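You operate a simulated robot arm through the tools that you are given. There is no shell and no other tool.

You are at the controls of a simulated robot arm. One attempt, no reset.

TASK
Brush the dull end of the yellow-taped pipe bright at LO speed.
Fine: set the speed knob, switch the brush on, hold the end in the black ring till it shines, stand the pipe back in its pocket, switch off. Set down upright: what you pick out.

It is judged by the outcome, as a careful person would: the job done as asked, and still so three seconds after it is handed in. It fails if anything else is knocked over, pushed out of place, dropped, spilled or broken.

THE ROBOT
A 7-joint arm with a fingered hand, fixed in place. Base frame: the origin is on the floor under the middle of its stand, x ahead of it, y to its left, z up. Lengths are in mm, angles in degrees, forces in N, time in s.
With the tool pointing down near the work surface it reaches from about 200 to 760 mm from the base axis. Its first joint turns from -166.0 to 166.0 degrees. Payload 4 kg.
The tool frame sits at the grasp point between the pads (the TCP): z along the fingers, y along the line on which they close. The tips reach 28 mm beyond it. The gripper opens to 168 mm; its body begins 79 mm behind the TCP. The gripper is a hand of 4 fingers: y runs from the thumb to the fingers, the wrist lies at [0, 0, -249] in the tool frame, and closing takes about 1.5 s.
Orientation is that of the tool frame in the base frame, as a unit quaternion [w, x, y, z]. With the fingers straight down and closing along the base's y, the tool's x points along the base's -x, its y along +y and its z along -z.

THE INTERFACE
- The arm moves only by the tool nudge_tool. Its argument "deltas" is a list of rows, each an object of numbers (a shift or turn left out is 0, a gripper value left out holds the last): "x", "y", "z": the shift along the tool's x, y, z in cm; "ax", "ay", "az": the turn, a rotation vector about the tool's x, y, z in degrees; "jaw": the finger opening in cm, from 0 to 16.8. In form: [{"x": .., "y": .., "z": .., "ax": .., "ay": .., "az": .., "jaw": ..}, ...]. A call has 1 to 20 rows; each row shifts and turns the commanded pose from where the row before left it, along the tool's axes as they then stand. Each row takes 0.2 s and may step no farther than 50 mm and 8.6 degrees from the row before; otherwise, or with a gripper value out of range, the whole call is refused. Where a pose cannot be reached the arm comes as near as it can. A force on the tool above 70 N (or 10 N above the force at the start of the call, whichever is more), or a blocked arm, ends the call early, and 0.2 s more pass. Each finger travels about 153 mm/s and halts on what it meets, pressing with about 22 N; the grip force reading is that of the motor and also rises with nothing between the fingers. The clock runs only during rows and for 0.2 s after the last one: add rows that do not move to give the fingers time. The reply holds the time, the measured pose of the TCP, the force on the tool along the base axes, the opening and the grip force, in the units named above and with some noise, with the torque about the TCP (base axes, N m) and any sound that the robot's microphone picked up.
- Cameras (640 x 400 px; columns grow to the right, rows downward): "scene" is fixed at [399.9, -500.4, 1513.7]; the picture's right is [0.99, -0.15, 0.00], its down [-0.05, -0.36, -0.93] and it looks along [0.14, 0.92, -0.37] (base axes); focal length 309 px, centre (320, 200). "wrist" rides on the gripper at [60, -60, -110] in the tool frame; the picture's right is [0.71, 0.71, 0.00], its down [-0.56, 0.56, -0.61] and it looks along [-0.43, 0.43, 0.79] (tool axes); focal length 265 px, centre (320, 200). There is no depth. A picture from a camera that has moved, and an enlarged one, comes with that camera's place and axes in the base frame and with its lens.
- grab_frame(camera): a new picture of that camera. The clock stands still meanwhile.
- lift_body(by): slides the trunk up (or, below 0, down) by that many mm; the arm rides with it, the base frame stays. It gives what a move gives, with no picture.
- preshape(shape): the hand has 4 fingers and takes this shape, open, in about a second: jaw (thumb against the fingers, like two jaws); tri (thumb and two fingers); tip (a fingertip pinch); poke (one finger out to press); point (the index stretched); flat (the hand flat); cup (the hand cupped); fist (a fist). The gripper value then closes the fingers along that shape, each until it touches; the sizes above hold for jaw. It gives what a move gives, with no picture.
- close_up(camera, box): a new picture of the part [left, top, right, bottom] of that camera's present view, enlarged. The clock stands still meanwhile.
- close_job(): hands the job in; it is judged then, once.

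Places have to be worked out from the pictures, the camera data and where the tool is seen. Open the gripper and draw the arm clear of the work before you hand the job in, unless the task says otherwise.

The tools are called after ">>>" by a JSON object that holds its "method" and its "body". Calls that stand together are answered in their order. nudge_tool: Moves the arm, as the interface text tells. Its arguments: {"type":"object","properties":{"deltas":{"type":"array","items":{"type":"object","properties":{"x":{"type":"number"},"y":{"type":"number"},"z":{"type":"number"},"ax":{"type":"number"},"ay":{"type":"number"},"az":{"type":"number"},"jaw":{"type":"number"}}}}},"required":["deltas"]} The other tools are called the same way: lift_body (by) moves the trunk up or down; preshape (shape) gives the hand a shape; grab_frame (camera) takes a picture; close_up (camera, box) takes an enlarged picture of a part of a camera's view; close_job () hands the job in.

At the start:

```text
time: 0.0
position: [280.7, 215.6, 1269.4]
tool_rot: [0.0, 0.0, 1.0, 0.0]
contact_force: [-0.2, 0.0, 0.3]
moment: [-0.01, 0.0, -0.02]
grip_width: 167.9
gripper_force: 0.0
shape: jaw
trunk travel left (down, up): [-590.0, 0.0]
```

scene: 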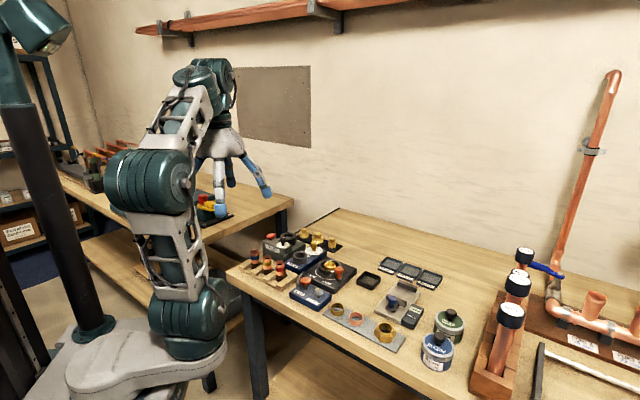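
wrist: 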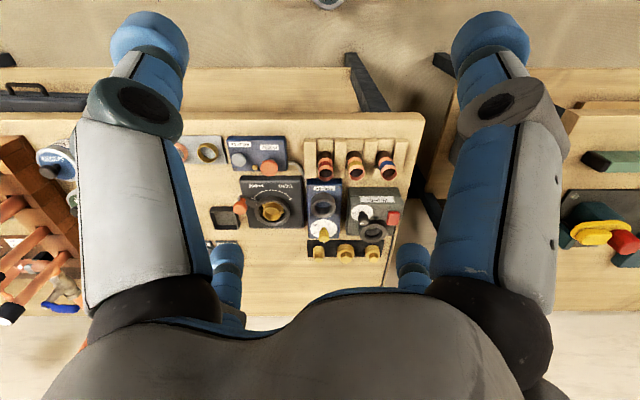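

I begin by looking at the work area enlarged from both cameras to identify the pipes, the knob, the switch and the black ring.

>>> {"method": "close_up", "body": {"camera": "scene", "box": [220, 220, 380, 320]}}

>>> {"method": "close_up", "body": {"camera": "wrist", "box": [170, 120, 430, 282]}}

>>> {"method": "close_up", "body": {"camera": "scene", "box": [240, 225, 340, 287]}}

```text
4.00 times, centred on (300, 270) of scene
camera zoom: at [399.9, -500.4, 1513.7], right [0.99, -0.15, 0.0], down [-0.05, -0.36, -0.93], along [0.14, 0.92, -0.37], focal length 1238 px, centre (400, -80)
```

zoom: 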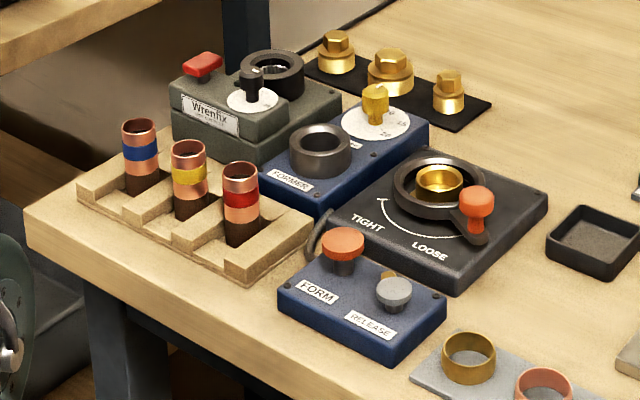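

```text
2.46 times, centred on (300, 201) of wrist
camera zoom: at [221.2, 155.2, 1376.8], right [-0.71, 0.71, 0.0], down [0.56, 0.56, 0.61], along [0.43, 0.43, -0.79], focal length 653 px, centre (369, 198)
```

zoom: 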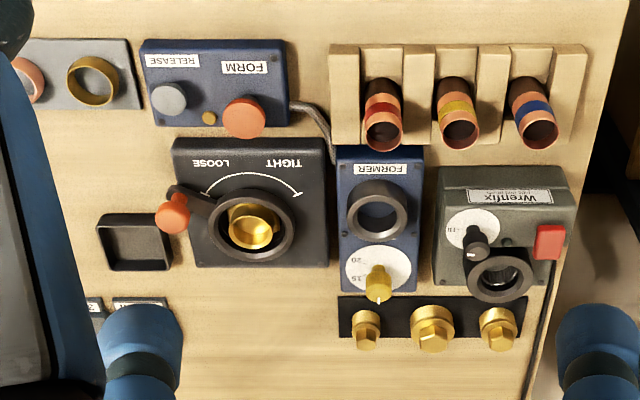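

```text
6.40 times, centred on (290, 256) of scene
camera zoom: at [399.9, -500.4, 1513.7], right [0.99, -0.15, 0.0], down [-0.05, -0.36, -0.93], along [0.14, 0.92, -0.37], focal length 1980 px, centre (512, -158)
```

zoom: 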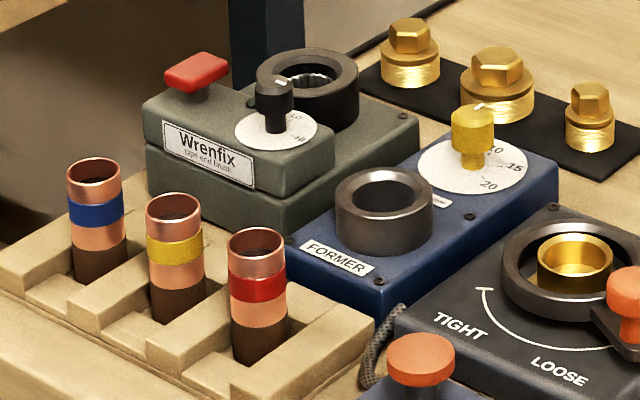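

The Wrenfix box (grey-green, "tape end brush") has the black ring, a small dial with a black knob and a red switch; the yellow-taped pipe is the middle one in the tray. I zoom further on the dial and on the pipes.

>>> {"method": "close_up", "body": {"camera": "wrist", "box": [340, 180, 404, 245]}}

>>> {"method": "close_up", "body": {"camera": "scene", "box": [258, 228, 308, 260]}}

>>> {"method": "close_up", "body": {"camera": "wrist", "box": [300, 135, 410, 204]}}

```text
6.15 times, centred on (372, 212) of wrist
camera zoom: at [221.2, 155.2, 1376.8], right [-0.71, 0.71, 0.0], down [0.56, 0.56, 0.61], along [0.43, 0.43, -0.79], focal length 1633 px, centre (0, 123)
```

zoom: 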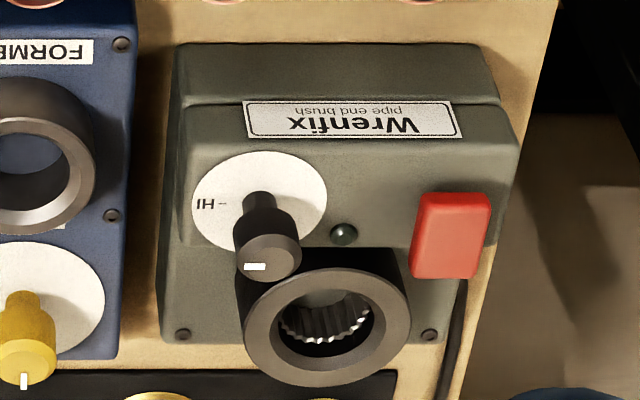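

```text
12.50 times, centred on (283, 244) of scene
camera zoom: at [399.9, -500.4, 1513.7], right [0.99, -0.15, 0.0], down [-0.05, -0.36, -0.93], along [0.14, 0.92, -0.37], focal length 3868 px, centre (782, -350)
```

zoom: 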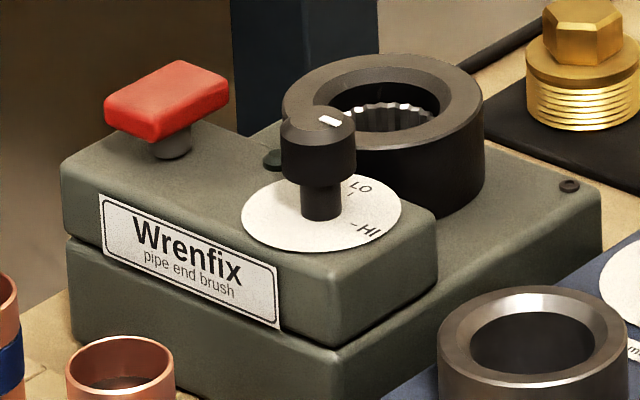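

```text
5.80 times, centred on (355, 170) of wrist
camera zoom: at [221.2, 155.2, 1376.8], right [-0.71, 0.71, 0.0], down [0.56, 0.56, 0.61], along [0.43, 0.43, -0.79], focal length 1539 px, centre (117, 377)
```

zoom: 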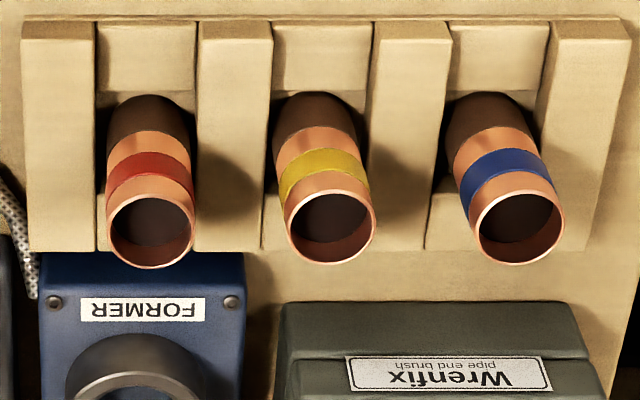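

Rough triangulation gives (base mm): pipe top ≈ (359, 389, 963), knob top ≈ (413, 468, 991), ring top ≈ (433, 532, 963), red switch ≈ (370, 515, 977). Before approaching, I try the hand's closing in free air to see how the fingers move.

>>> {"method": "nudge_tool", "body": {"deltas": [{"jaw": 6}, {}, {}, {}, {}]}}

>>> {"method": "grab_frame", "body": {"camera": "wrist"}}

>>> {"method": "close_up", "body": {"camera": "scene", "box": [150, 50, 310, 230]}}

```text
time: 1.2
position: [281.0, 216.2, 1268.2]
tool_rot: [0.0, 0.0, 1.0, -0.001]
contact_force: [0.3, -0.4, 0.8]
moment: [0.01, -0.01, -0.01]
grip_width: 60.4
gripper_force: 0.1
shape: jaw
trunk travel left (down, up): [-590.0, 0.0]
```

```text
taken
camera wrist: at [221.2, 155.2, 1376.8], right [-0.71, 0.71, 0.0], down [0.56, 0.56, 0.61], along [0.43, 0.43, -0.79], focal length 265 px, centre (320, 200)
```

wrist: 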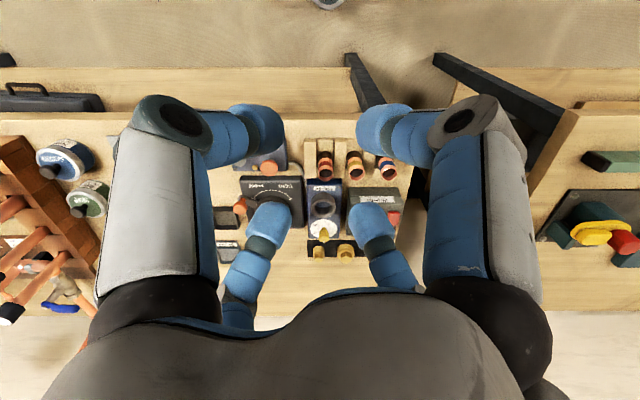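

```text
2.22 times, centred on (230, 140) of scene
camera zoom: at [399.9, -500.4, 1513.7], right [0.99, -0.15, 0.0], down [-0.05, -0.36, -0.93], along [0.14, 0.92, -0.37], focal length 688 px, centre (520, 333)
```

zoom: 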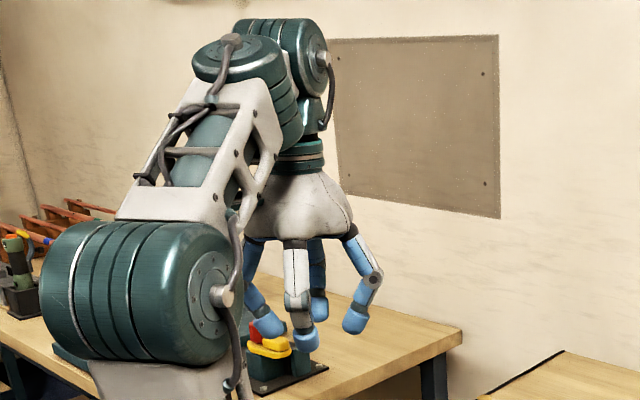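

The jaw shape is a four-finger radial claw closing to the centre. I now look at the "tip", "tri" and "poke" shapes in free air.

>>> {"method": "preshape", "body": {"shape": "tip"}}

>>> {"method": "grab_frame", "body": {"camera": "wrist"}}

>>> {"method": "close_up", "body": {"camera": "scene", "box": [150, 50, 310, 230]}}

>>> {"method": "preshape", "body": {"shape": "poke"}}

>>> {"method": "grab_frame", "body": {"camera": "wrist"}}

>>> {"method": "close_up", "body": {"camera": "scene", "box": [150, 50, 310, 230]}}

>>> {"method": "preshape", "body": {"shape": "tri"}}

>>> {"method": "grab_frame", "body": {"camera": "wrist"}}

>>> {"method": "close_up", "body": {"camera": "scene", "box": [150, 50, 310, 230]}}

```text
time: 2.1
position: [282.2, 215.6, 1268.0]
tool_rot: [0.0, 0.001, 1.0, 0.0]
contact_force: [-0.4, -0.7, 0.5]
moment: [0.01, 0.0, 0.02]
grip_width: 167.7
gripper_force: 0.0
shape: tip
trunk travel left (down, up): [-590.0, 0.0]
```

```text
taken
camera wrist: at [221.2, 155.2, 1376.8], right [-0.71, 0.71, 0.0], down [0.56, 0.56, 0.61], along [0.43, 0.43, -0.79], focal length 265 px, centre (320, 200)
```

wrist: 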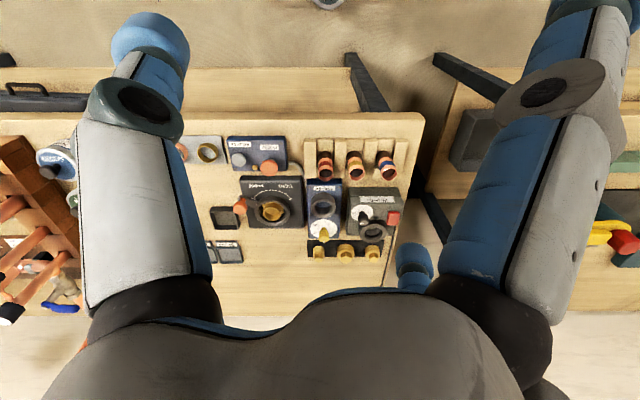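

```text
2.22 times, centred on (230, 140) of scene
camera zoom: at [399.9, -500.4, 1513.7], right [0.99, -0.15, 0.0], down [-0.05, -0.36, -0.93], along [0.14, 0.92, -0.37], focal length 688 px, centre (520, 333)
```

zoom: 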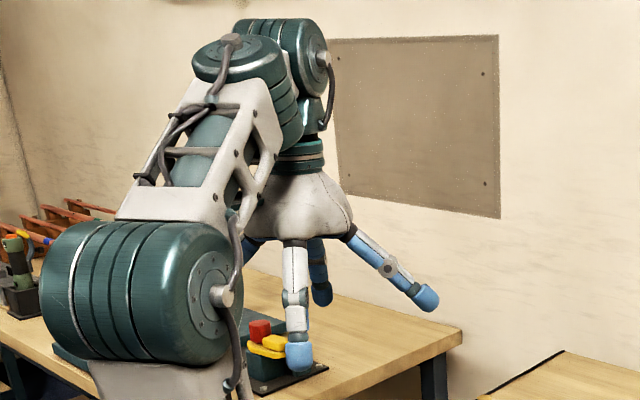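

```text
time: 3.0
position: [280.5, 215.3, 1268.7]
tool_rot: [0.001, 0.0, 1.0, 0.0]
contact_force: [0.5, -0.1, -0.4]
moment: [-0.02, -0.01, 0.0]
grip_width: 0.0
gripper_force: 0.0
shape: poke
trunk travel left (down, up): [-590.0, 0.0]
```

```text
taken
camera wrist: at [221.2, 155.2, 1376.8], right [-0.71, 0.71, 0.0], down [0.56, 0.56, 0.61], along [0.43, 0.43, -0.79], focal length 265 px, centre (320, 200)
```

wrist: 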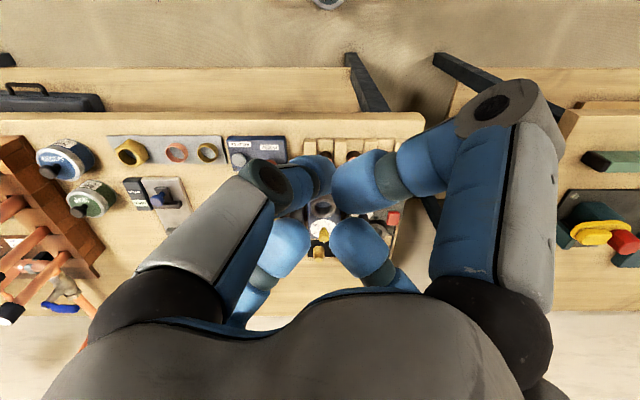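

```text
2.22 times, centred on (230, 140) of scene
camera zoom: at [399.9, -500.4, 1513.7], right [0.99, -0.15, 0.0], down [-0.05, -0.36, -0.93], along [0.14, 0.92, -0.37], focal length 688 px, centre (520, 333)
```

zoom: 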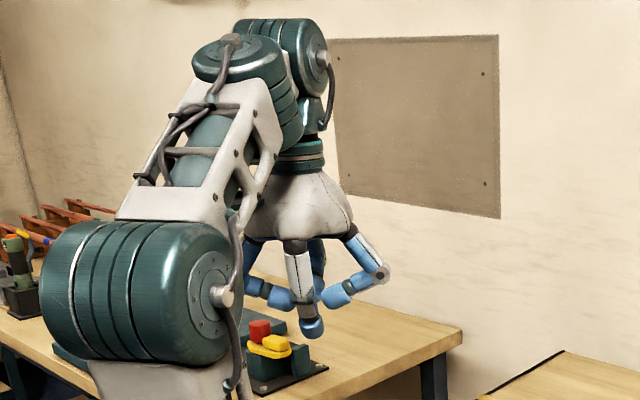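

```text
time: 3.9
position: [281.2, 215.3, 1268.2]
tool_rot: [0.0, 0.001, 1.0, 0.001]
contact_force: [0.3, -0.1, 0.2]
moment: [-0.02, 0.01, -0.01]
grip_width: 168.1
gripper_force: 0.0
shape: tri
trunk travel left (down, up): [-590.0, 0.0]
```

```text
taken
camera wrist: at [221.2, 155.2, 1376.8], right [-0.71, 0.71, 0.0], down [0.56, 0.56, 0.61], along [0.43, 0.43, -0.79], focal length 265 px, centre (320, 200)
```

wrist: 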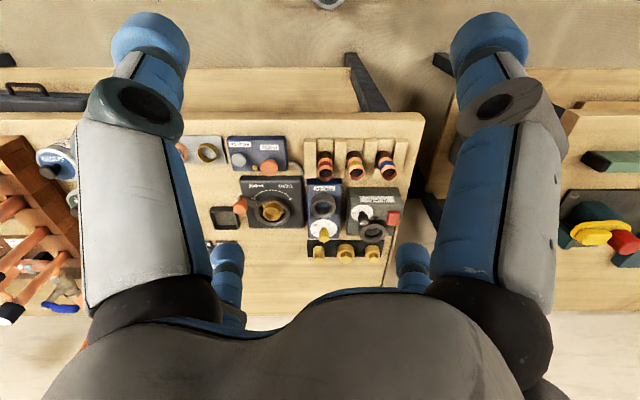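

```text
2.22 times, centred on (230, 140) of scene
camera zoom: at [399.9, -500.4, 1513.7], right [0.99, -0.15, 0.0], down [-0.05, -0.36, -0.93], along [0.14, 0.92, -0.37], focal length 688 px, centre (520, 333)
```

zoom: 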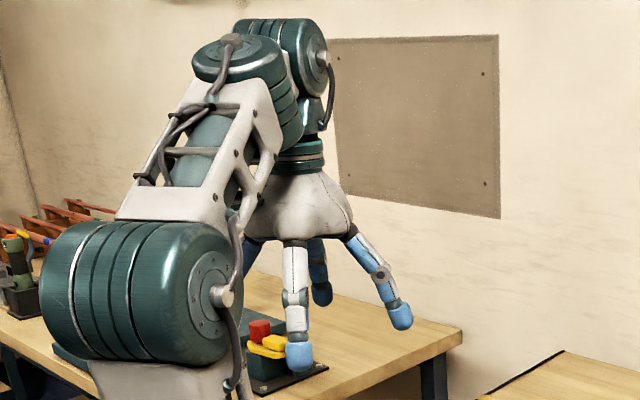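

Poke puts one fingertip on the tool axis, tip is a two-finger pinch along y, and jaw closes four fingers at ±x/±y. I now carry the open hand to about 100 mm above the machine for a close look.

>>> {"method": "nudge_tool", "body": {"deltas": [{"x": -0.6, "y": 2.67, "z": 2.2}, {"x": -0.6, "y": 2.67, "z": 2.2}, {"x": -0.6, "y": 2.67, "z": 2.2}, {"x": -0.6, "y": 2.67, "z": 2.2}, {"x": -0.6, "y": 2.67, "z": 2.2}, {"x": -0.6, "y": 2.67, "z": 2.2}, {"x": -0.6, "y": 2.67, "z": 2.2}, {"x": -0.6, "y": 2.67, "z": 2.2}]}}

>>> {"method": "grab_frame", "body": {"camera": "wrist"}}

>>> {"method": "grab_frame", "body": {"camera": "scene"}}

```text
time: 5.7
position: [328.8, 429.3, 1090.2]
tool_rot: [0.0, 0.0, 1.0, -0.001]
contact_force: [0.7, -0.1, -0.3]
moment: [-0.03, 0.04, -0.01]
grip_width: 167.8
gripper_force: 0.0
shape: tri
trunk travel left (down, up): [-590.0, 0.0]
```

```text
taken
camera wrist: at [269.2, 369.1, 1200.1], right [-0.71, 0.71, 0.0], down [0.56, 0.56, 0.61], along [0.43, 0.43, -0.79], focal length 265 px, centre (320, 200)
```

wrist: 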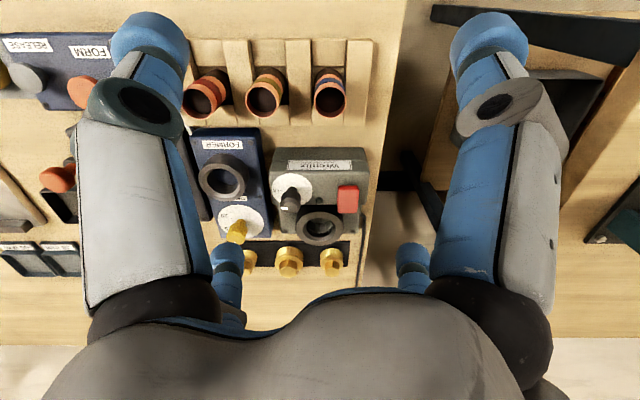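

```text
taken
```

scene: 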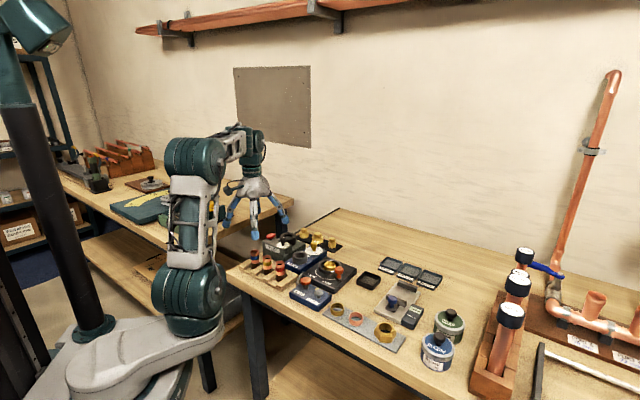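

The machine is centred in the wrist view. I zoom in to measure knob, ring, switch and pipes from here.

>>> {"method": "close_up", "body": {"camera": "wrist", "box": [260, 140, 376, 248]}}

>>> {"method": "close_up", "body": {"camera": "wrist", "box": [170, 35, 380, 166]}}

```text
3.70 times, centred on (318, 194) of wrist
camera zoom: at [269.2, 369.1, 1200.1], right [-0.71, 0.71, 0.0], down [0.56, 0.56, 0.61], along [0.43, 0.43, -0.79], focal length 983 px, centre (327, 222)
```

zoom: 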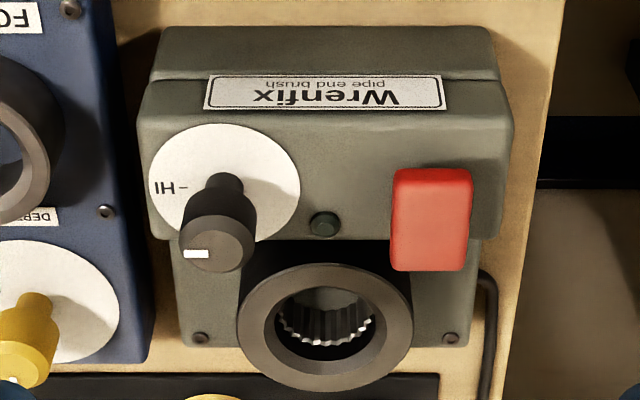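

```text
3.05 times, centred on (275, 100) of wrist
camera zoom: at [269.2, 369.1, 1200.1], right [-0.71, 0.71, 0.0], down [0.56, 0.56, 0.61], along [0.43, 0.43, -0.79], focal length 809 px, centre (457, 503)
```

zoom: 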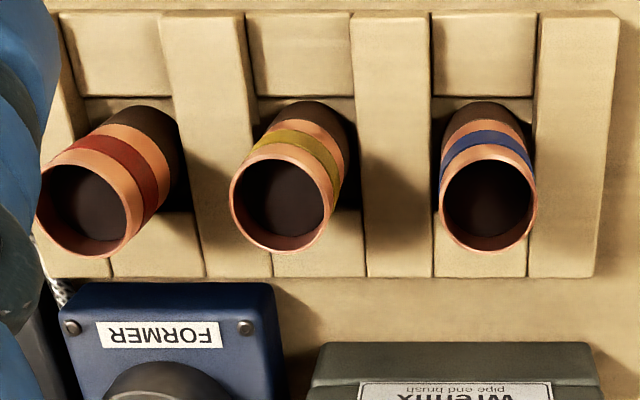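

Two-view fixes agree well: knob top (413.5, 470, 989), ring (432, 531, 963), switch (370, 513, 977), yellow pipe top (357.5, 387, 966). I check the dial's LO/HI marks in the fixed camera at the highest zoom.

>>> {"method": "close_up", "body": {"camera": "scene", "box": [276, 234, 292, 250]}}

>>> {"method": "close_up", "body": {"camera": "wrist", "box": [270, 165, 320, 215]}}

```text
16.00 times, centred on (284, 242) of scene
camera zoom: at [399.9, -500.4, 1513.7], right [0.99, -0.15, 0.0], down [-0.05, -0.36, -0.93], along [0.14, 0.92, -0.37], focal length 4951 px, centre (896, -472)
```

zoom: 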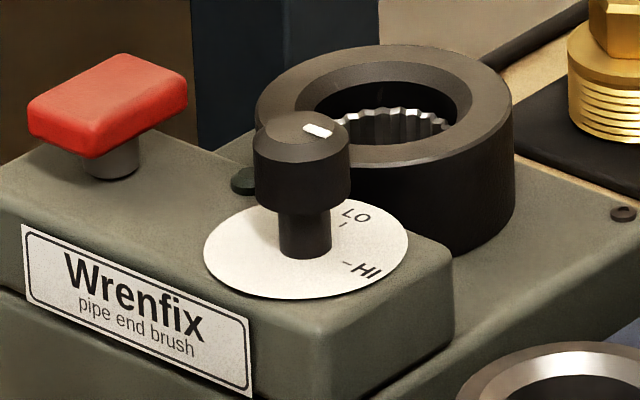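

```text
8.00 times, centred on (295, 190) of wrist
camera zoom: at [269.2, 369.1, 1200.1], right [-0.71, 0.71, 0.0], down [0.56, 0.56, 0.61], along [0.43, 0.43, -0.79], focal length 2123 px, centre (520, 280)
```

zoom: 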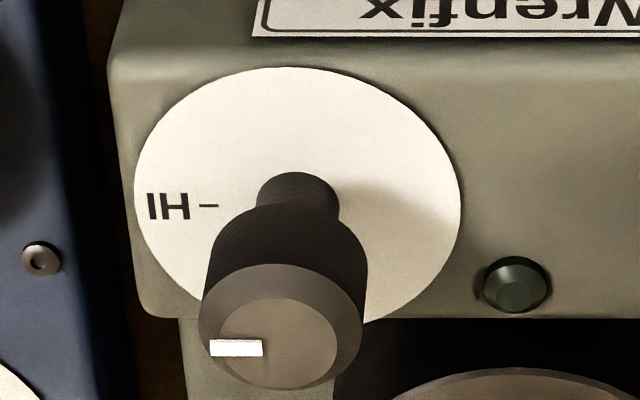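

HI is at about −38° and LO at about +48° (base azimuth), the pointer is on HI, so the knob needs roughly +86° (counter-clockwise from above). I change to the tip pinch, go above the knob at a safe height and rehearse the turn to make sure the wrist can reach it.

>>> {"method": "preshape", "body": {"shape": "tip"}}

>>> {"method": "nudge_tool", "body": {"deltas": [{"x": -4.235, "y": 2.035, "jaw": 4.5}, {"x": -4.235, "y": 2.035}, {"az": -7}, {"az": -7}, {"az": -7}, {"az": -7}, {"az": -8.6}, {"az": -8.6}, {"az": -8.6}, {"az": -8.6}, {"az": -8.6}, {"az": -8.6}, {"az": -8.6}, {"az": -8.6}, {"az": -8.6}, {"az": -8.6}, {}, {}]}}

>>> {"method": "close_up", "body": {"camera": "scene", "box": [200, 130, 360, 290]}}

>>> {"method": "grab_frame", "body": {"camera": "wrist"}}

```text
time: 6.6
position: [329.0, 428.3, 1092.0]
tool_rot: [0.0, 0.0, 1.0, 0.001]
contact_force: [-0.1, 0.0, 0.1]
moment: [0.01, 0.02, -0.03]
grip_width: 167.8
gripper_force: 0.0
shape: tip
trunk travel left (down, up): [-590.0, 0.0]
```

```text
time: 10.4
position: [414.4, 469.3, 1092.0]
tool_rot: [0.0, 0.839, -0.544, 0.0]
contact_force: [-0.1, 0.8, 0.1]
moment: [-0.01, 0.01, 0.01]
grip_width: 45.4
gripper_force: 0.0
shape: tip
trunk travel left (down, up): [-590.0, 0.0]
```

```text
2.50 times, centred on (280, 210) of scene
camera zoom: at [399.9, -500.4, 1513.7], right [0.99, -0.15, 0.0], down [-0.05, -0.36, -0.93], along [0.14, 0.92, -0.37], focal length 774 px, centre (420, 175)
```

zoom: 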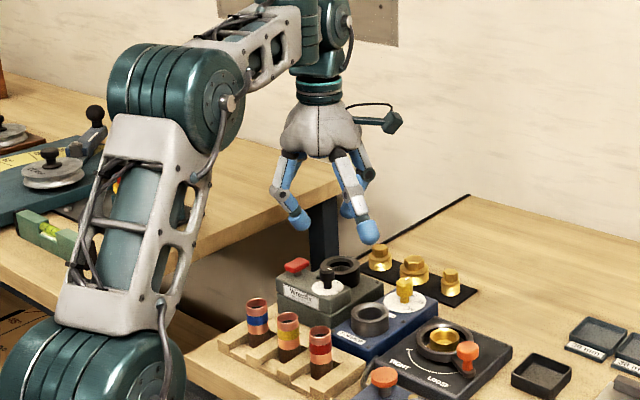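

```text
taken
camera wrist: at [494.1, 439.4, 1200.4], right [-0.36, -0.93, 0.0], down [-0.74, 0.28, 0.61], along [-0.57, 0.22, -0.79], focal length 265 px, centre (320, 200)
```

wrist: 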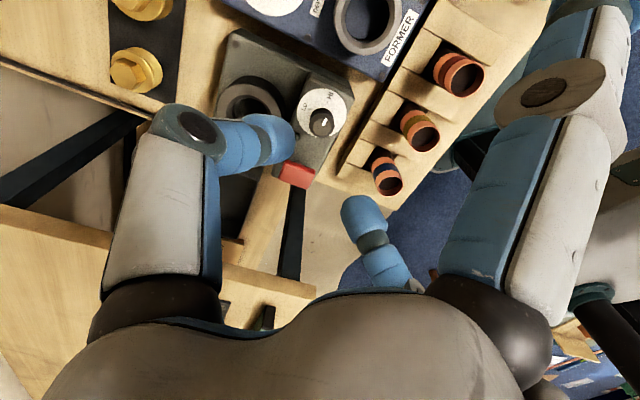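

The full turn is reachable, and from this side the dial's LO/HI marks are visible. I zoom on the dial.

>>> {"method": "close_up", "body": {"camera": "wrist", "box": [290, 75, 360, 145]}}

>>> {"method": "close_up", "body": {"camera": "wrist", "box": [200, 50, 360, 200]}}

```text
5.71 times, centred on (325, 110) of wrist
camera zoom: at [494.1, 439.4, 1200.4], right [-0.36, -0.93, 0.0], down [-0.74, 0.28, 0.61], along [-0.57, 0.22, -0.79], focal length 1517 px, centre (291, 714)
```

zoom: 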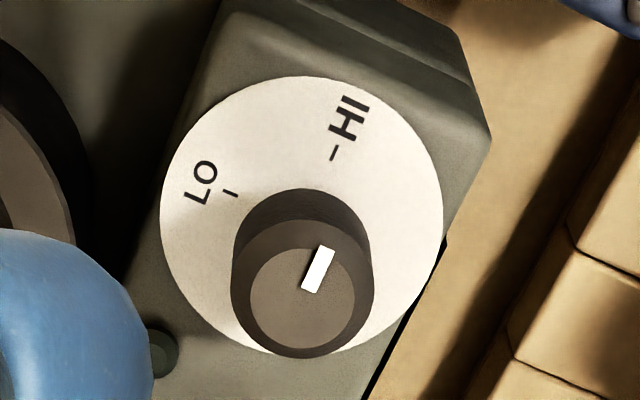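

```text
2.67 times, centred on (280, 125) of wrist
camera zoom: at [494.1, 439.4, 1200.4], right [-0.36, -0.93, 0.0], down [-0.74, 0.28, 0.61], along [-0.57, 0.22, -0.79], focal length 708 px, centre (427, 400)
```

zoom: 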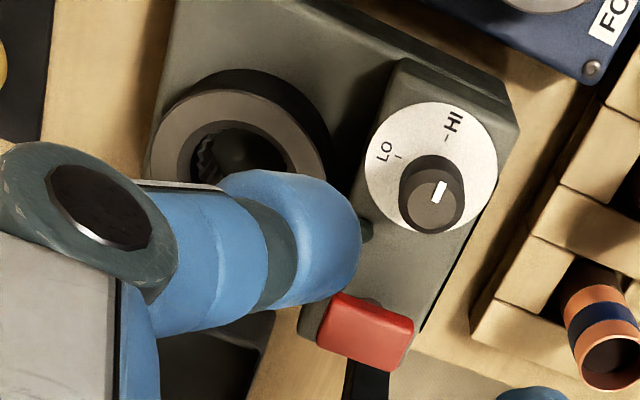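

LO sits about 90–95° counter-clockwise of the pointer, and the refined knob axis is (412.5, 469) with its top at about z 993. I turn back to the start angle, centre on the knob and go down part of the way, then look.

>>> {"method": "nudge_tool", "body": {"deltas": [{"az": 8.6}, {"az": 8.6}, {"az": 8.6}, {"az": 8.6}, {"az": 8.6}, {"az": 8.6}, {"az": 8.6}, {"az": 8.6}, {"az": 8.6}, {"az": 8.6}, {"x": 0.24, "y": 0.04}, {"z": 2.5}, {"z": 2.5}, {}]}}

>>> {"method": "grab_frame", "body": {"camera": "wrist"}}

>>> {"method": "close_up", "body": {"camera": "scene", "box": [230, 170, 330, 270]}}

```text
time: 13.4
position: [412.4, 468.5, 1041.7]
tool_rot: [0.0, -0.242, 0.97, 0.0]
contact_force: [0.6, -0.1, 0.4]
moment: [0.01, 0.01, -0.01]
grip_width: 45.4
gripper_force: 0.1
shape: tip
trunk travel left (down, up): [-590.0, 0.0]
```

```text
taken
camera wrist: at [387.4, 387.6, 1150.3], right [-0.96, 0.29, 0.0], down [0.23, 0.75, 0.61], along [0.18, 0.59, -0.79], focal length 265 px, centre (320, 200)
```

wrist: 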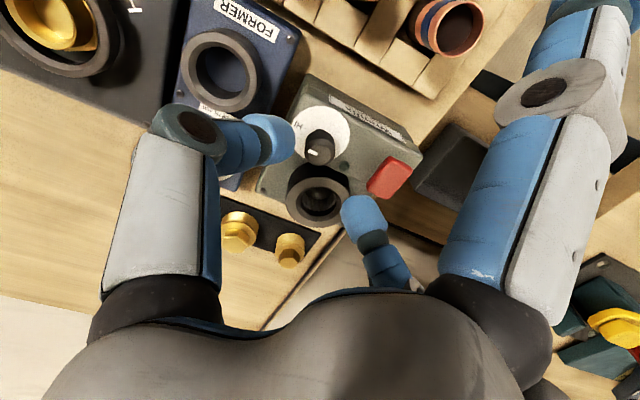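

```text
4.00 times, centred on (280, 220) of scene
camera zoom: at [399.9, -500.4, 1513.7], right [0.99, -0.15, 0.0], down [-0.05, -0.36, -0.93], along [0.14, 0.92, -0.37], focal length 1238 px, centre (480, 120)
```

zoom: 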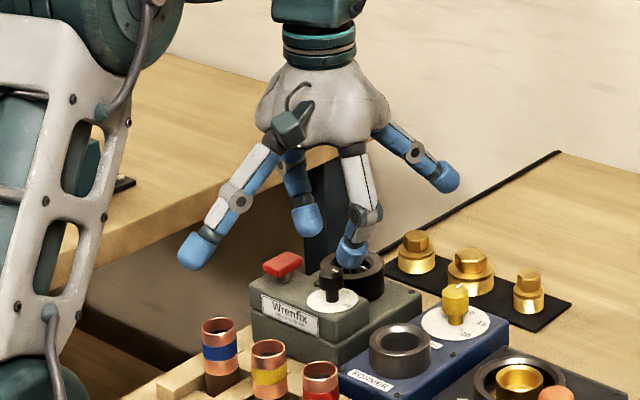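

The knob is on the tool axis and the outspread fingers clear the pipes by about 25 mm. I go down so the fingertips straddle the knob cap.

>>> {"method": "nudge_tool", "body": {"deltas": [{"z": 1.5}, {"z": 1.5}, {"z": 1.3}, {}]}}

>>> {"method": "close_up", "body": {"camera": "wrist", "box": [220, 90, 420, 240]}}

>>> {"method": "close_up", "body": {"camera": "scene", "box": [245, 200, 325, 265]}}

```text
time: 14.4
position: [411.5, 469.9, 998.7]
tool_rot: [-0.001, -0.242, 0.97, 0.0]
contact_force: [0.1, -0.1, 0.1]
moment: [-0.02, -0.01, -0.02]
grip_width: 45.4
gripper_force: 0.1
shape: tip
trunk travel left (down, up): [-590.0, 0.0]
```

```text
2.67 times, centred on (320, 165) of wrist
camera zoom: at [387.2, 387.8, 1107.4], right [-0.96, 0.29, 0.0], down [0.23, 0.75, 0.61], along [0.18, 0.59, -0.79], focal length 708 px, centre (320, 293)
```

zoom: 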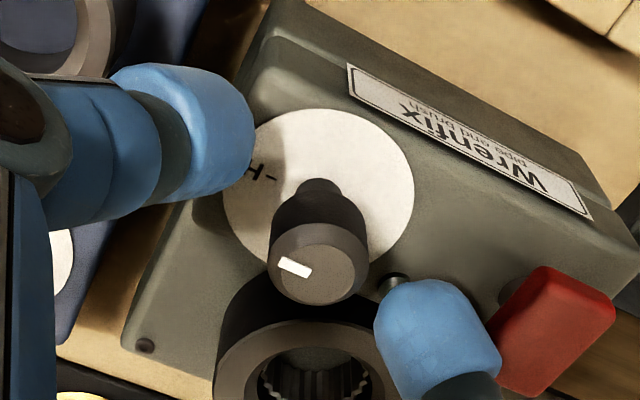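

```text
6.15 times, centred on (285, 232) of scene
camera zoom: at [399.9, -500.4, 1513.7], right [0.99, -0.15, 0.0], down [-0.05, -0.36, -0.93], along [0.14, 0.92, -0.37], focal length 1904 px, centre (535, 0)
```

zoom: 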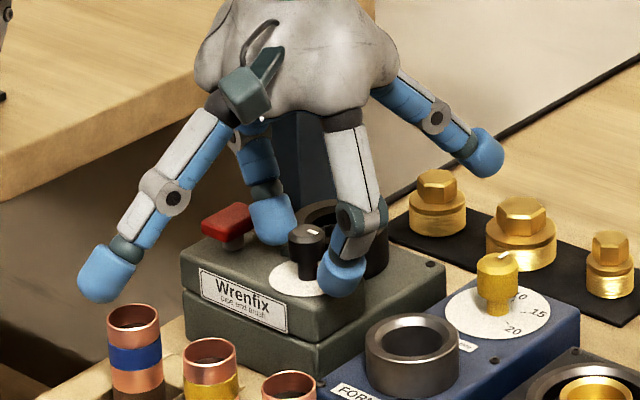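

The fingertips straddle the knob cap at the right height and it is centred. I close the pinch on the knob.

>>> {"method": "nudge_tool", "body": {"deltas": [{"jaw": 1.0}, {}, {}, {}]}}

>>> {"method": "close_up", "body": {"camera": "wrist", "box": [220, 90, 420, 240]}}

>>> {"method": "close_up", "body": {"camera": "scene", "box": [245, 200, 325, 265]}}

```text
time: 15.4
position: [411.0, 470.2, 996.5]
tool_rot: [-0.002, -0.242, 0.97, 0.0]
contact_force: [-0.2, -0.8, -2.6]
moment: [-0.03, 0.03, 0.06]
grip_width: 15.4
gripper_force: 21.3
shape: tip
trunk travel left (down, up): [-590.0, 0.0]
```

```text
2.67 times, centred on (320, 165) of wrist
camera zoom: at [387.5, 387.7, 1107.3], right [-0.96, 0.29, 0.0], down [0.23, 0.76, 0.61], along [0.18, 0.59, -0.79], focal length 708 px, centre (320, 293)
```

zoom: 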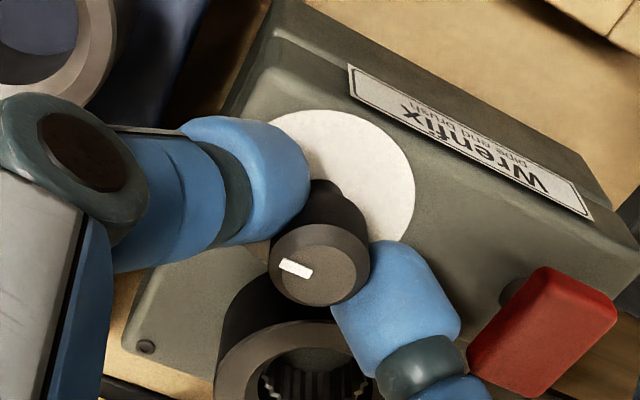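

```text
6.15 times, centred on (285, 232) of scene
camera zoom: at [399.9, -500.4, 1513.7], right [0.99, -0.15, 0.0], down [-0.05, -0.36, -0.93], along [0.14, 0.92, -0.37], focal length 1904 px, centre (535, 0)
```

zoom: 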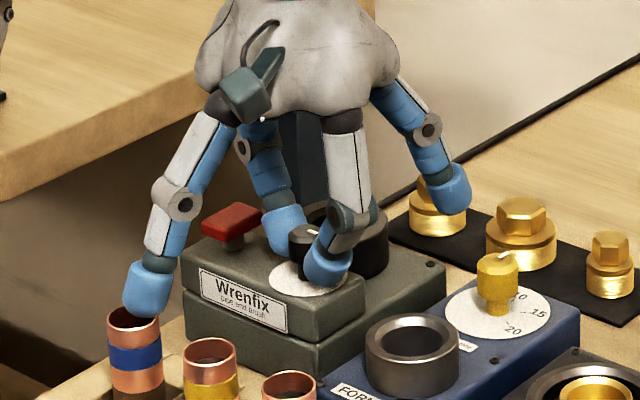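

Closing makes the two outspread fingers curl in too, and one now hovers only a few mm above the blue pipe. I open again, raise about 8 mm so only the cap is pinched, and re-close, then check the clearance.

>>> {"method": "nudge_tool", "body": {"deltas": [{"jaw": 4.5}, {}, {"z": -0.8}, {}, {"jaw": 1.4}, {}, {}, {}]}}

>>> {"method": "close_up", "body": {"camera": "wrist", "box": [220, 90, 420, 240]}}

>>> {"method": "close_up", "body": {"camera": "scene", "box": [245, 200, 325, 265]}}

```text
time: 17.2
position: [412.4, 468.8, 1006.2]
tool_rot: [0.0, -0.241, 0.97, 0.0]
contact_force: [1.1, -0.6, -1.1]
moment: [0.02, 0.02, 0.02]
grip_width: 15.7
gripper_force: 21.8
shape: tip
trunk travel left (down, up): [-590.0, 0.0]
```

```text
2.67 times, centred on (320, 165) of wrist
camera zoom: at [387.3, 387.6, 1115.4], right [-0.96, 0.29, 0.0], down [0.23, 0.75, 0.61], along [0.18, 0.59, -0.79], focal length 708 px, centre (320, 293)
```

zoom: 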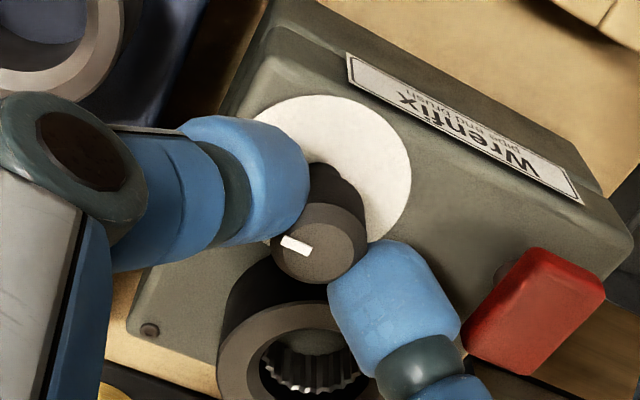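

```text
6.15 times, centred on (285, 232) of scene
camera zoom: at [399.9, -500.4, 1513.7], right [0.99, -0.15, 0.0], down [-0.05, -0.36, -0.93], along [0.14, 0.92, -0.37], focal length 1904 px, centre (535, 0)
```

zoom: 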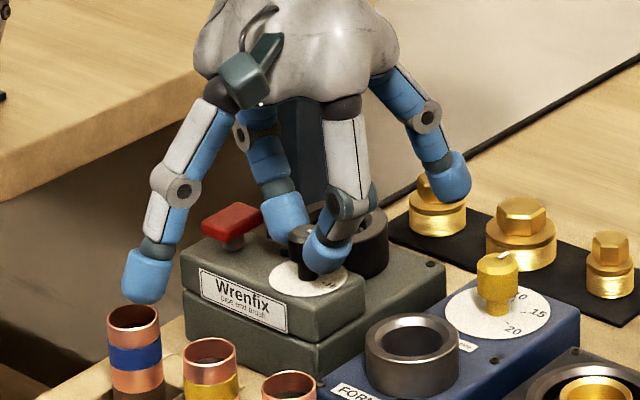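

The curled finger is now about 13 mm above the blue pipe, and the pinch holds the cap. I turn the knob 90° counter-clockwise.

>>> {"method": "nudge_tool", "body": {"deltas": [{"az": -6}, {"az": -6}, {"az": -6}, {"az": -6}, {"az": -6}, {"az": -6}, {"az": -6}, {"az": -6}, {"az": -6}, {"az": -6}, {"az": -6}, {"az": -6}, {"az": -6}, {"az": -6}, {"az": -6}, {}]}}

>>> {"method": "close_up", "body": {"camera": "wrist", "box": [220, 90, 420, 240]}}

>>> {"method": "close_up", "body": {"camera": "scene", "box": [245, 200, 325, 265]}}

```text
time: 20.6
position: [412.7, 468.9, 1007.0]
tool_rot: [0.001, 0.858, -0.514, 0.001]
contact_force: [-0.3, -4.5, -5.9]
moment: [-0.06, 0.04, -0.03]
grip_width: 15.3
gripper_force: 22.6
shape: tip
trunk travel left (down, up): [-590.0, 0.0]
```

```text
2.67 times, centred on (320, 165) of wrist
camera zoom: at [494.1, 444.2, 1115.5], right [-0.29, -0.96, 0.0], down [-0.75, 0.23, 0.61], along [-0.59, 0.18, -0.79], focal length 708 px, centre (320, 293)
```

zoom: 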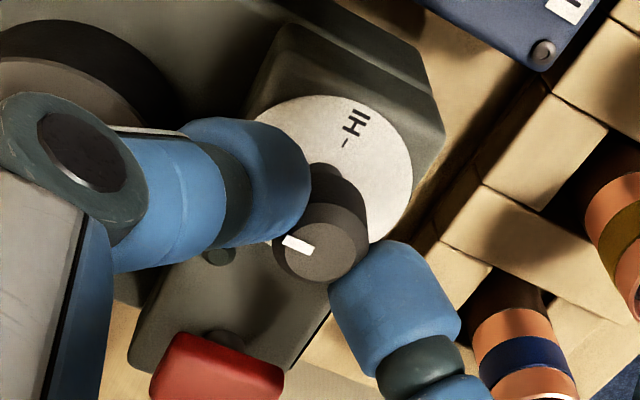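

```text
6.15 times, centred on (285, 232) of scene
camera zoom: at [399.9, -500.4, 1513.7], right [0.99, -0.15, 0.0], down [-0.05, -0.36, -0.93], along [0.14, 0.92, -0.37], focal length 1904 px, centre (535, 0)
```

zoom: 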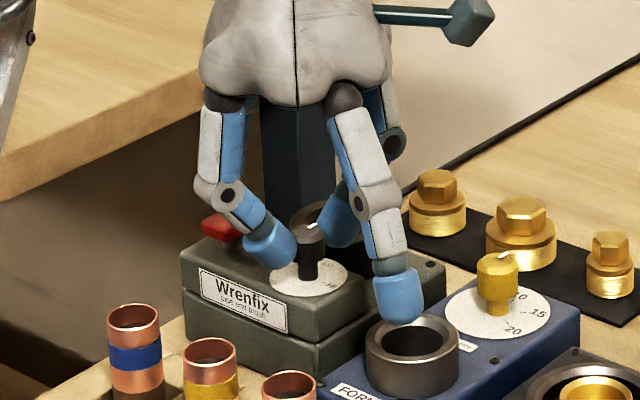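

The knob moved with the hand by 90°. I open, rise 60 mm, and check the pointer against LO.

>>> {"method": "nudge_tool", "body": {"deltas": [{"jaw": 4.5}, {}, {"z": -3}, {"z": -3}, {"z": -2.5}, {}]}}

>>> {"method": "close_up", "body": {"camera": "wrist", "box": [270, 70, 390, 190]}}

>>> {"method": "close_up", "body": {"camera": "scene", "box": [276, 234, 292, 250]}}

```text
time: 22.0
position: [412.4, 468.1, 1092.9]
tool_rot: [0.0, 0.857, -0.515, 0.0]
contact_force: [-0.6, 0.1, 1.3]
moment: [-0.02, -0.01, -0.01]
grip_width: 44.8
gripper_force: 0.1
shape: tip
trunk travel left (down, up): [-590.0, 0.0]
```

```text
3.33 times, centred on (330, 130) of wrist
camera zoom: at [494.1, 443.4, 1200.8], right [-0.29, -0.96, 0.0], down [-0.75, 0.23, 0.61], along [-0.59, 0.18, -0.79], focal length 885 px, centre (287, 433)
```

zoom: 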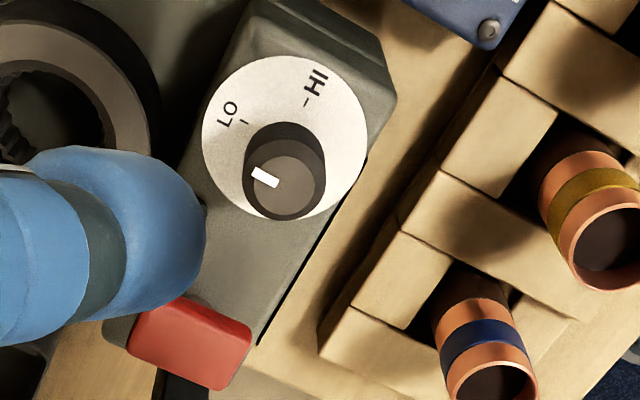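

```text
16.00 times, centred on (284, 242) of scene
camera zoom: at [399.9, -500.4, 1513.7], right [0.99, -0.15, 0.0], down [-0.05, -0.36, -0.93], along [0.14, 0.92, -0.37], focal length 4951 px, centre (896, -472)
```

zoom: 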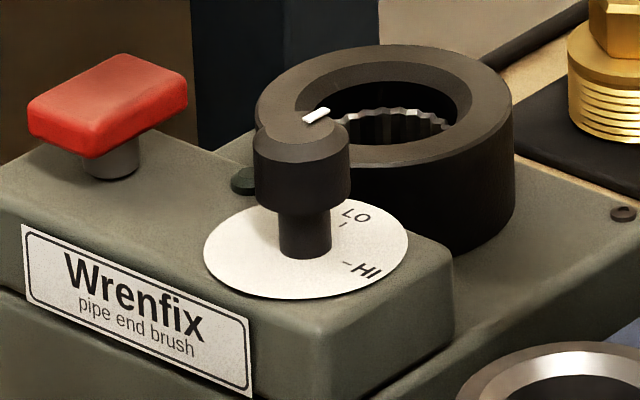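

By eye the pointer is near LO but perhaps a few degrees short. I zoom further to measure it.

>>> {"method": "close_up", "body": {"camera": "wrist", "box": [290, 82, 350, 142]}}

>>> {"method": "close_up", "body": {"camera": "scene", "box": [279, 236, 291, 244]}}

```text
6.67 times, centred on (320, 112) of wrist
camera zoom: at [494.1, 443.4, 1200.8], right [-0.29, -0.96, 0.0], down [-0.75, 0.23, 0.61], along [-0.59, 0.18, -0.79], focal length 1769 px, centre (320, 787)
```

zoom: 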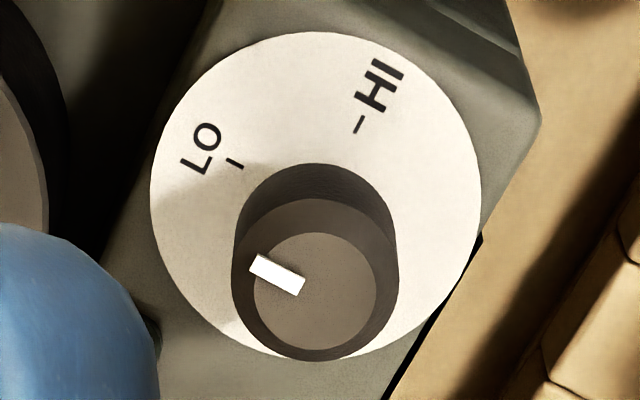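

```text
16.00 times, centred on (285, 240) of scene
camera zoom: at [399.9, -500.4, 1513.7], right [0.99, -0.15, 0.0], down [-0.05, -0.36, -0.93], along [0.14, 0.92, -0.37], focal length 4951 px, centre (880, -440)
```

zoom: 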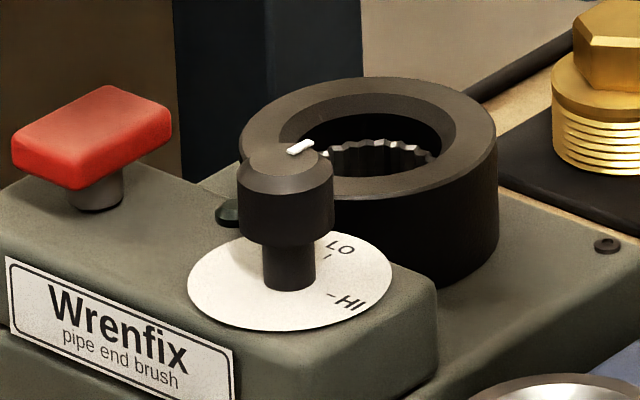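

Measured carefully, the pointer is at about 43° and LO at about 50°, so it is some 7° short. I re-pinch the knob and add 7°.

>>> {"method": "nudge_tool", "body": {"deltas": [{"z": 3}, {"z": 3}, {"z": 2.5}, {}, {"jaw": 1.4}, {}, {}, {}, {"az": -3.5}, {"az": -3.5}, {}, {"jaw": 4.5}, {}, {"z": -3}, {"z": -3}, {"z": -2.5}, {}]}}

>>> {"method": "close_up", "body": {"camera": "wrist", "box": [290, 82, 350, 142]}}

>>> {"method": "close_up", "body": {"camera": "scene", "box": [279, 236, 291, 244]}}

```text
time: 25.6
position: [412.0, 468.9, 1091.8]
tool_rot: [-0.001, 0.887, -0.462, 0.0]
contact_force: [-0.6, 0.3, -0.3]
moment: [0.01, 0.0, -0.05]
grip_width: 44.8
gripper_force: 0.1
shape: tip
trunk travel left (down, up): [-590.0, 0.0]
```

```text
6.67 times, centred on (320, 112) of wrist
camera zoom: at [496.4, 454.8, 1200.6], right [-0.17, -0.98, 0.0], down [-0.78, 0.14, 0.61], along [-0.61, 0.11, -0.79], focal length 1769 px, centre (320, 787)
```

zoom: 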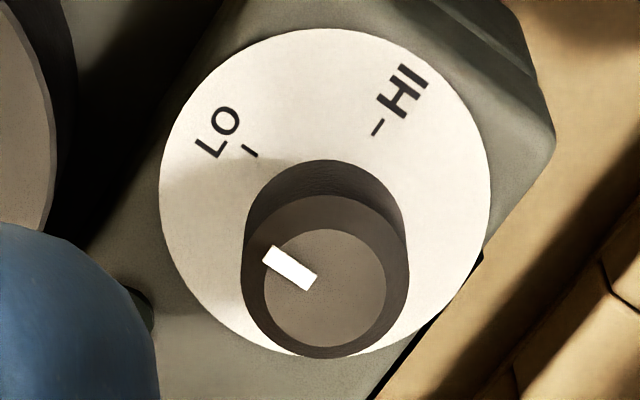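

```text
16.00 times, centred on (285, 240) of scene
camera zoom: at [399.9, -500.4, 1513.7], right [0.99, -0.15, 0.0], down [-0.05, -0.36, -0.93], along [0.14, 0.92, -0.37], focal length 4951 px, centre (880, -440)
```

zoom: 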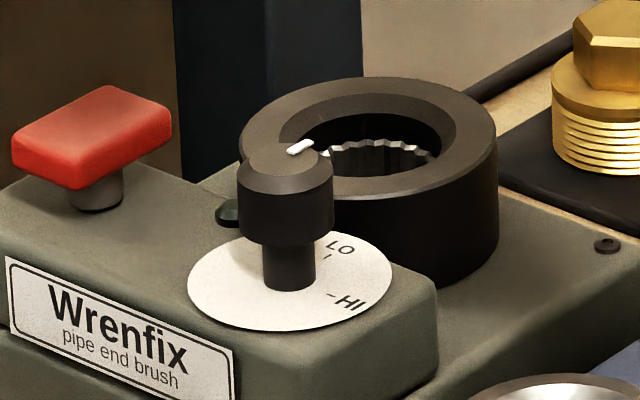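

The pointer did not move further, so it is sitting at its LO stop/detent – the dial is set to LO. I turn the hand back, move it above the red switch at a safe height and take the poke shape.

>>> {"method": "nudge_tool", "body": {"deltas": [{"az": 8.333}, {"az": 8.333}, {"az": 8.333}, {"az": 8.333}, {"az": 8.333}, {"az": 8.333}, {"az": 8.333}, {"az": 8.333}, {"az": 8.333}, {"az": 8.333}, {"az": 8.333}, {"az": 8.333}, {"az": 8.333}, {"az": 8.333}, {"az": 8.333}, {"x": 2.13, "y": 2.22}, {"x": 2.14, "y": 2.22}, {}]}}

>>> {"method": "preshape", "body": {"shape": "poke"}}

>>> {"method": "grab_frame", "body": {"camera": "wrist"}}

>>> {"method": "close_up", "body": {"camera": "scene", "box": [230, 170, 330, 270]}}

```text
time: 29.4
position: [369.7, 513.8, 1091.9]
tool_rot: [-0.001, 0.0, 1.0, 0.0]
contact_force: [0.5, -0.1, 0.2]
moment: [0.02, 0.0, 0.01]
grip_width: 44.8
gripper_force: 0.1
shape: tip
trunk travel left (down, up): [-590.0, 0.0]
```

```text
time: 30.3
position: [368.6, 512.8, 1092.1]
tool_rot: [0.0, 0.0, 1.0, 0.0]
contact_force: [0.3, -0.8, -0.3]
moment: [-0.01, -0.02, -0.02]
grip_width: 0.1
gripper_force: 0.1
shape: poke
trunk travel left (down, up): [-590.0, 0.0]
```

```text
taken
camera wrist: at [309.1, 453.1, 1200.7], right [-0.71, 0.71, 0.0], down [0.56, 0.56, 0.61], along [0.43, 0.43, -0.79], focal length 265 px, centre (320, 200)
```

wrist: 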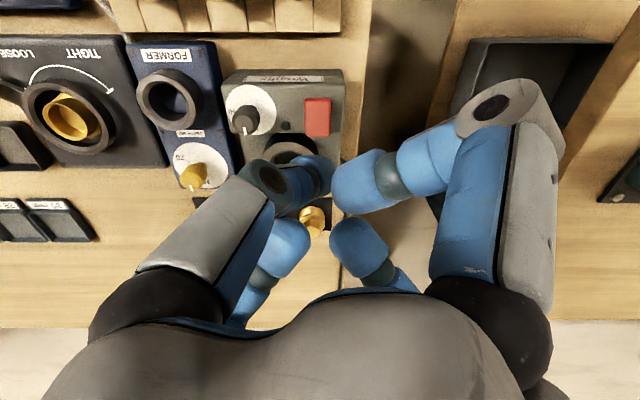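

```text
4.00 times, centred on (280, 220) of scene
camera zoom: at [399.9, -500.4, 1513.7], right [0.99, -0.15, 0.0], down [-0.05, -0.36, -0.93], along [0.14, 0.92, -0.37], focal length 1238 px, centre (480, 120)
```

zoom: 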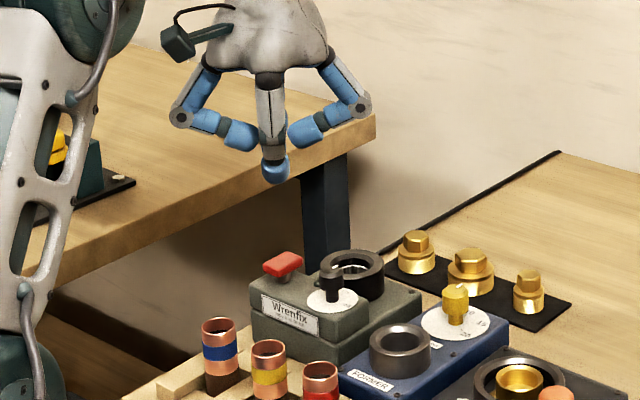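

The poking fingertip is on the tool axis. I zoom on the switch to fix its centre and height from this second viewpoint.

>>> {"method": "close_up", "body": {"camera": "wrist", "box": [275, 75, 355, 155]}}

>>> {"method": "close_up", "body": {"camera": "scene", "box": [262, 230, 282, 246]}}

```text
5.00 times, centred on (315, 115) of wrist
camera zoom: at [309.1, 453.1, 1200.7], right [-0.71, 0.71, 0.0], down [0.56, 0.56, 0.61], along [0.43, 0.43, -0.79], focal length 1327 px, centre (345, 625)
```

zoom: 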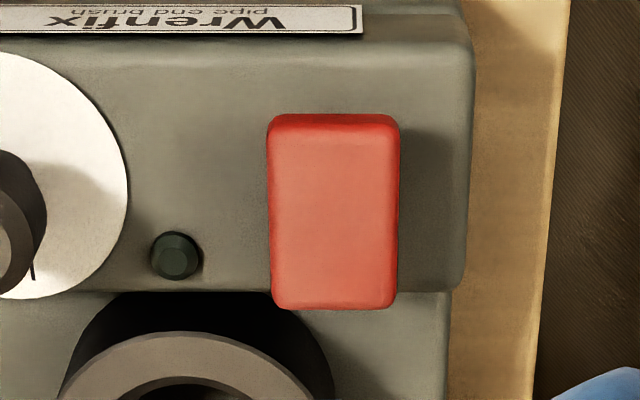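

```text
16.00 times, centred on (272, 238) of scene
camera zoom: at [399.9, -500.4, 1513.7], right [0.99, -0.15, 0.0], down [-0.05, -0.36, -0.93], along [0.14, 0.92, -0.37], focal length 4951 px, centre (1088, -408)
```

zoom: 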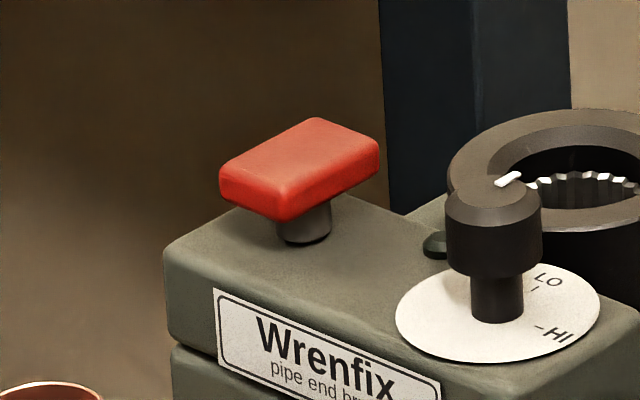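

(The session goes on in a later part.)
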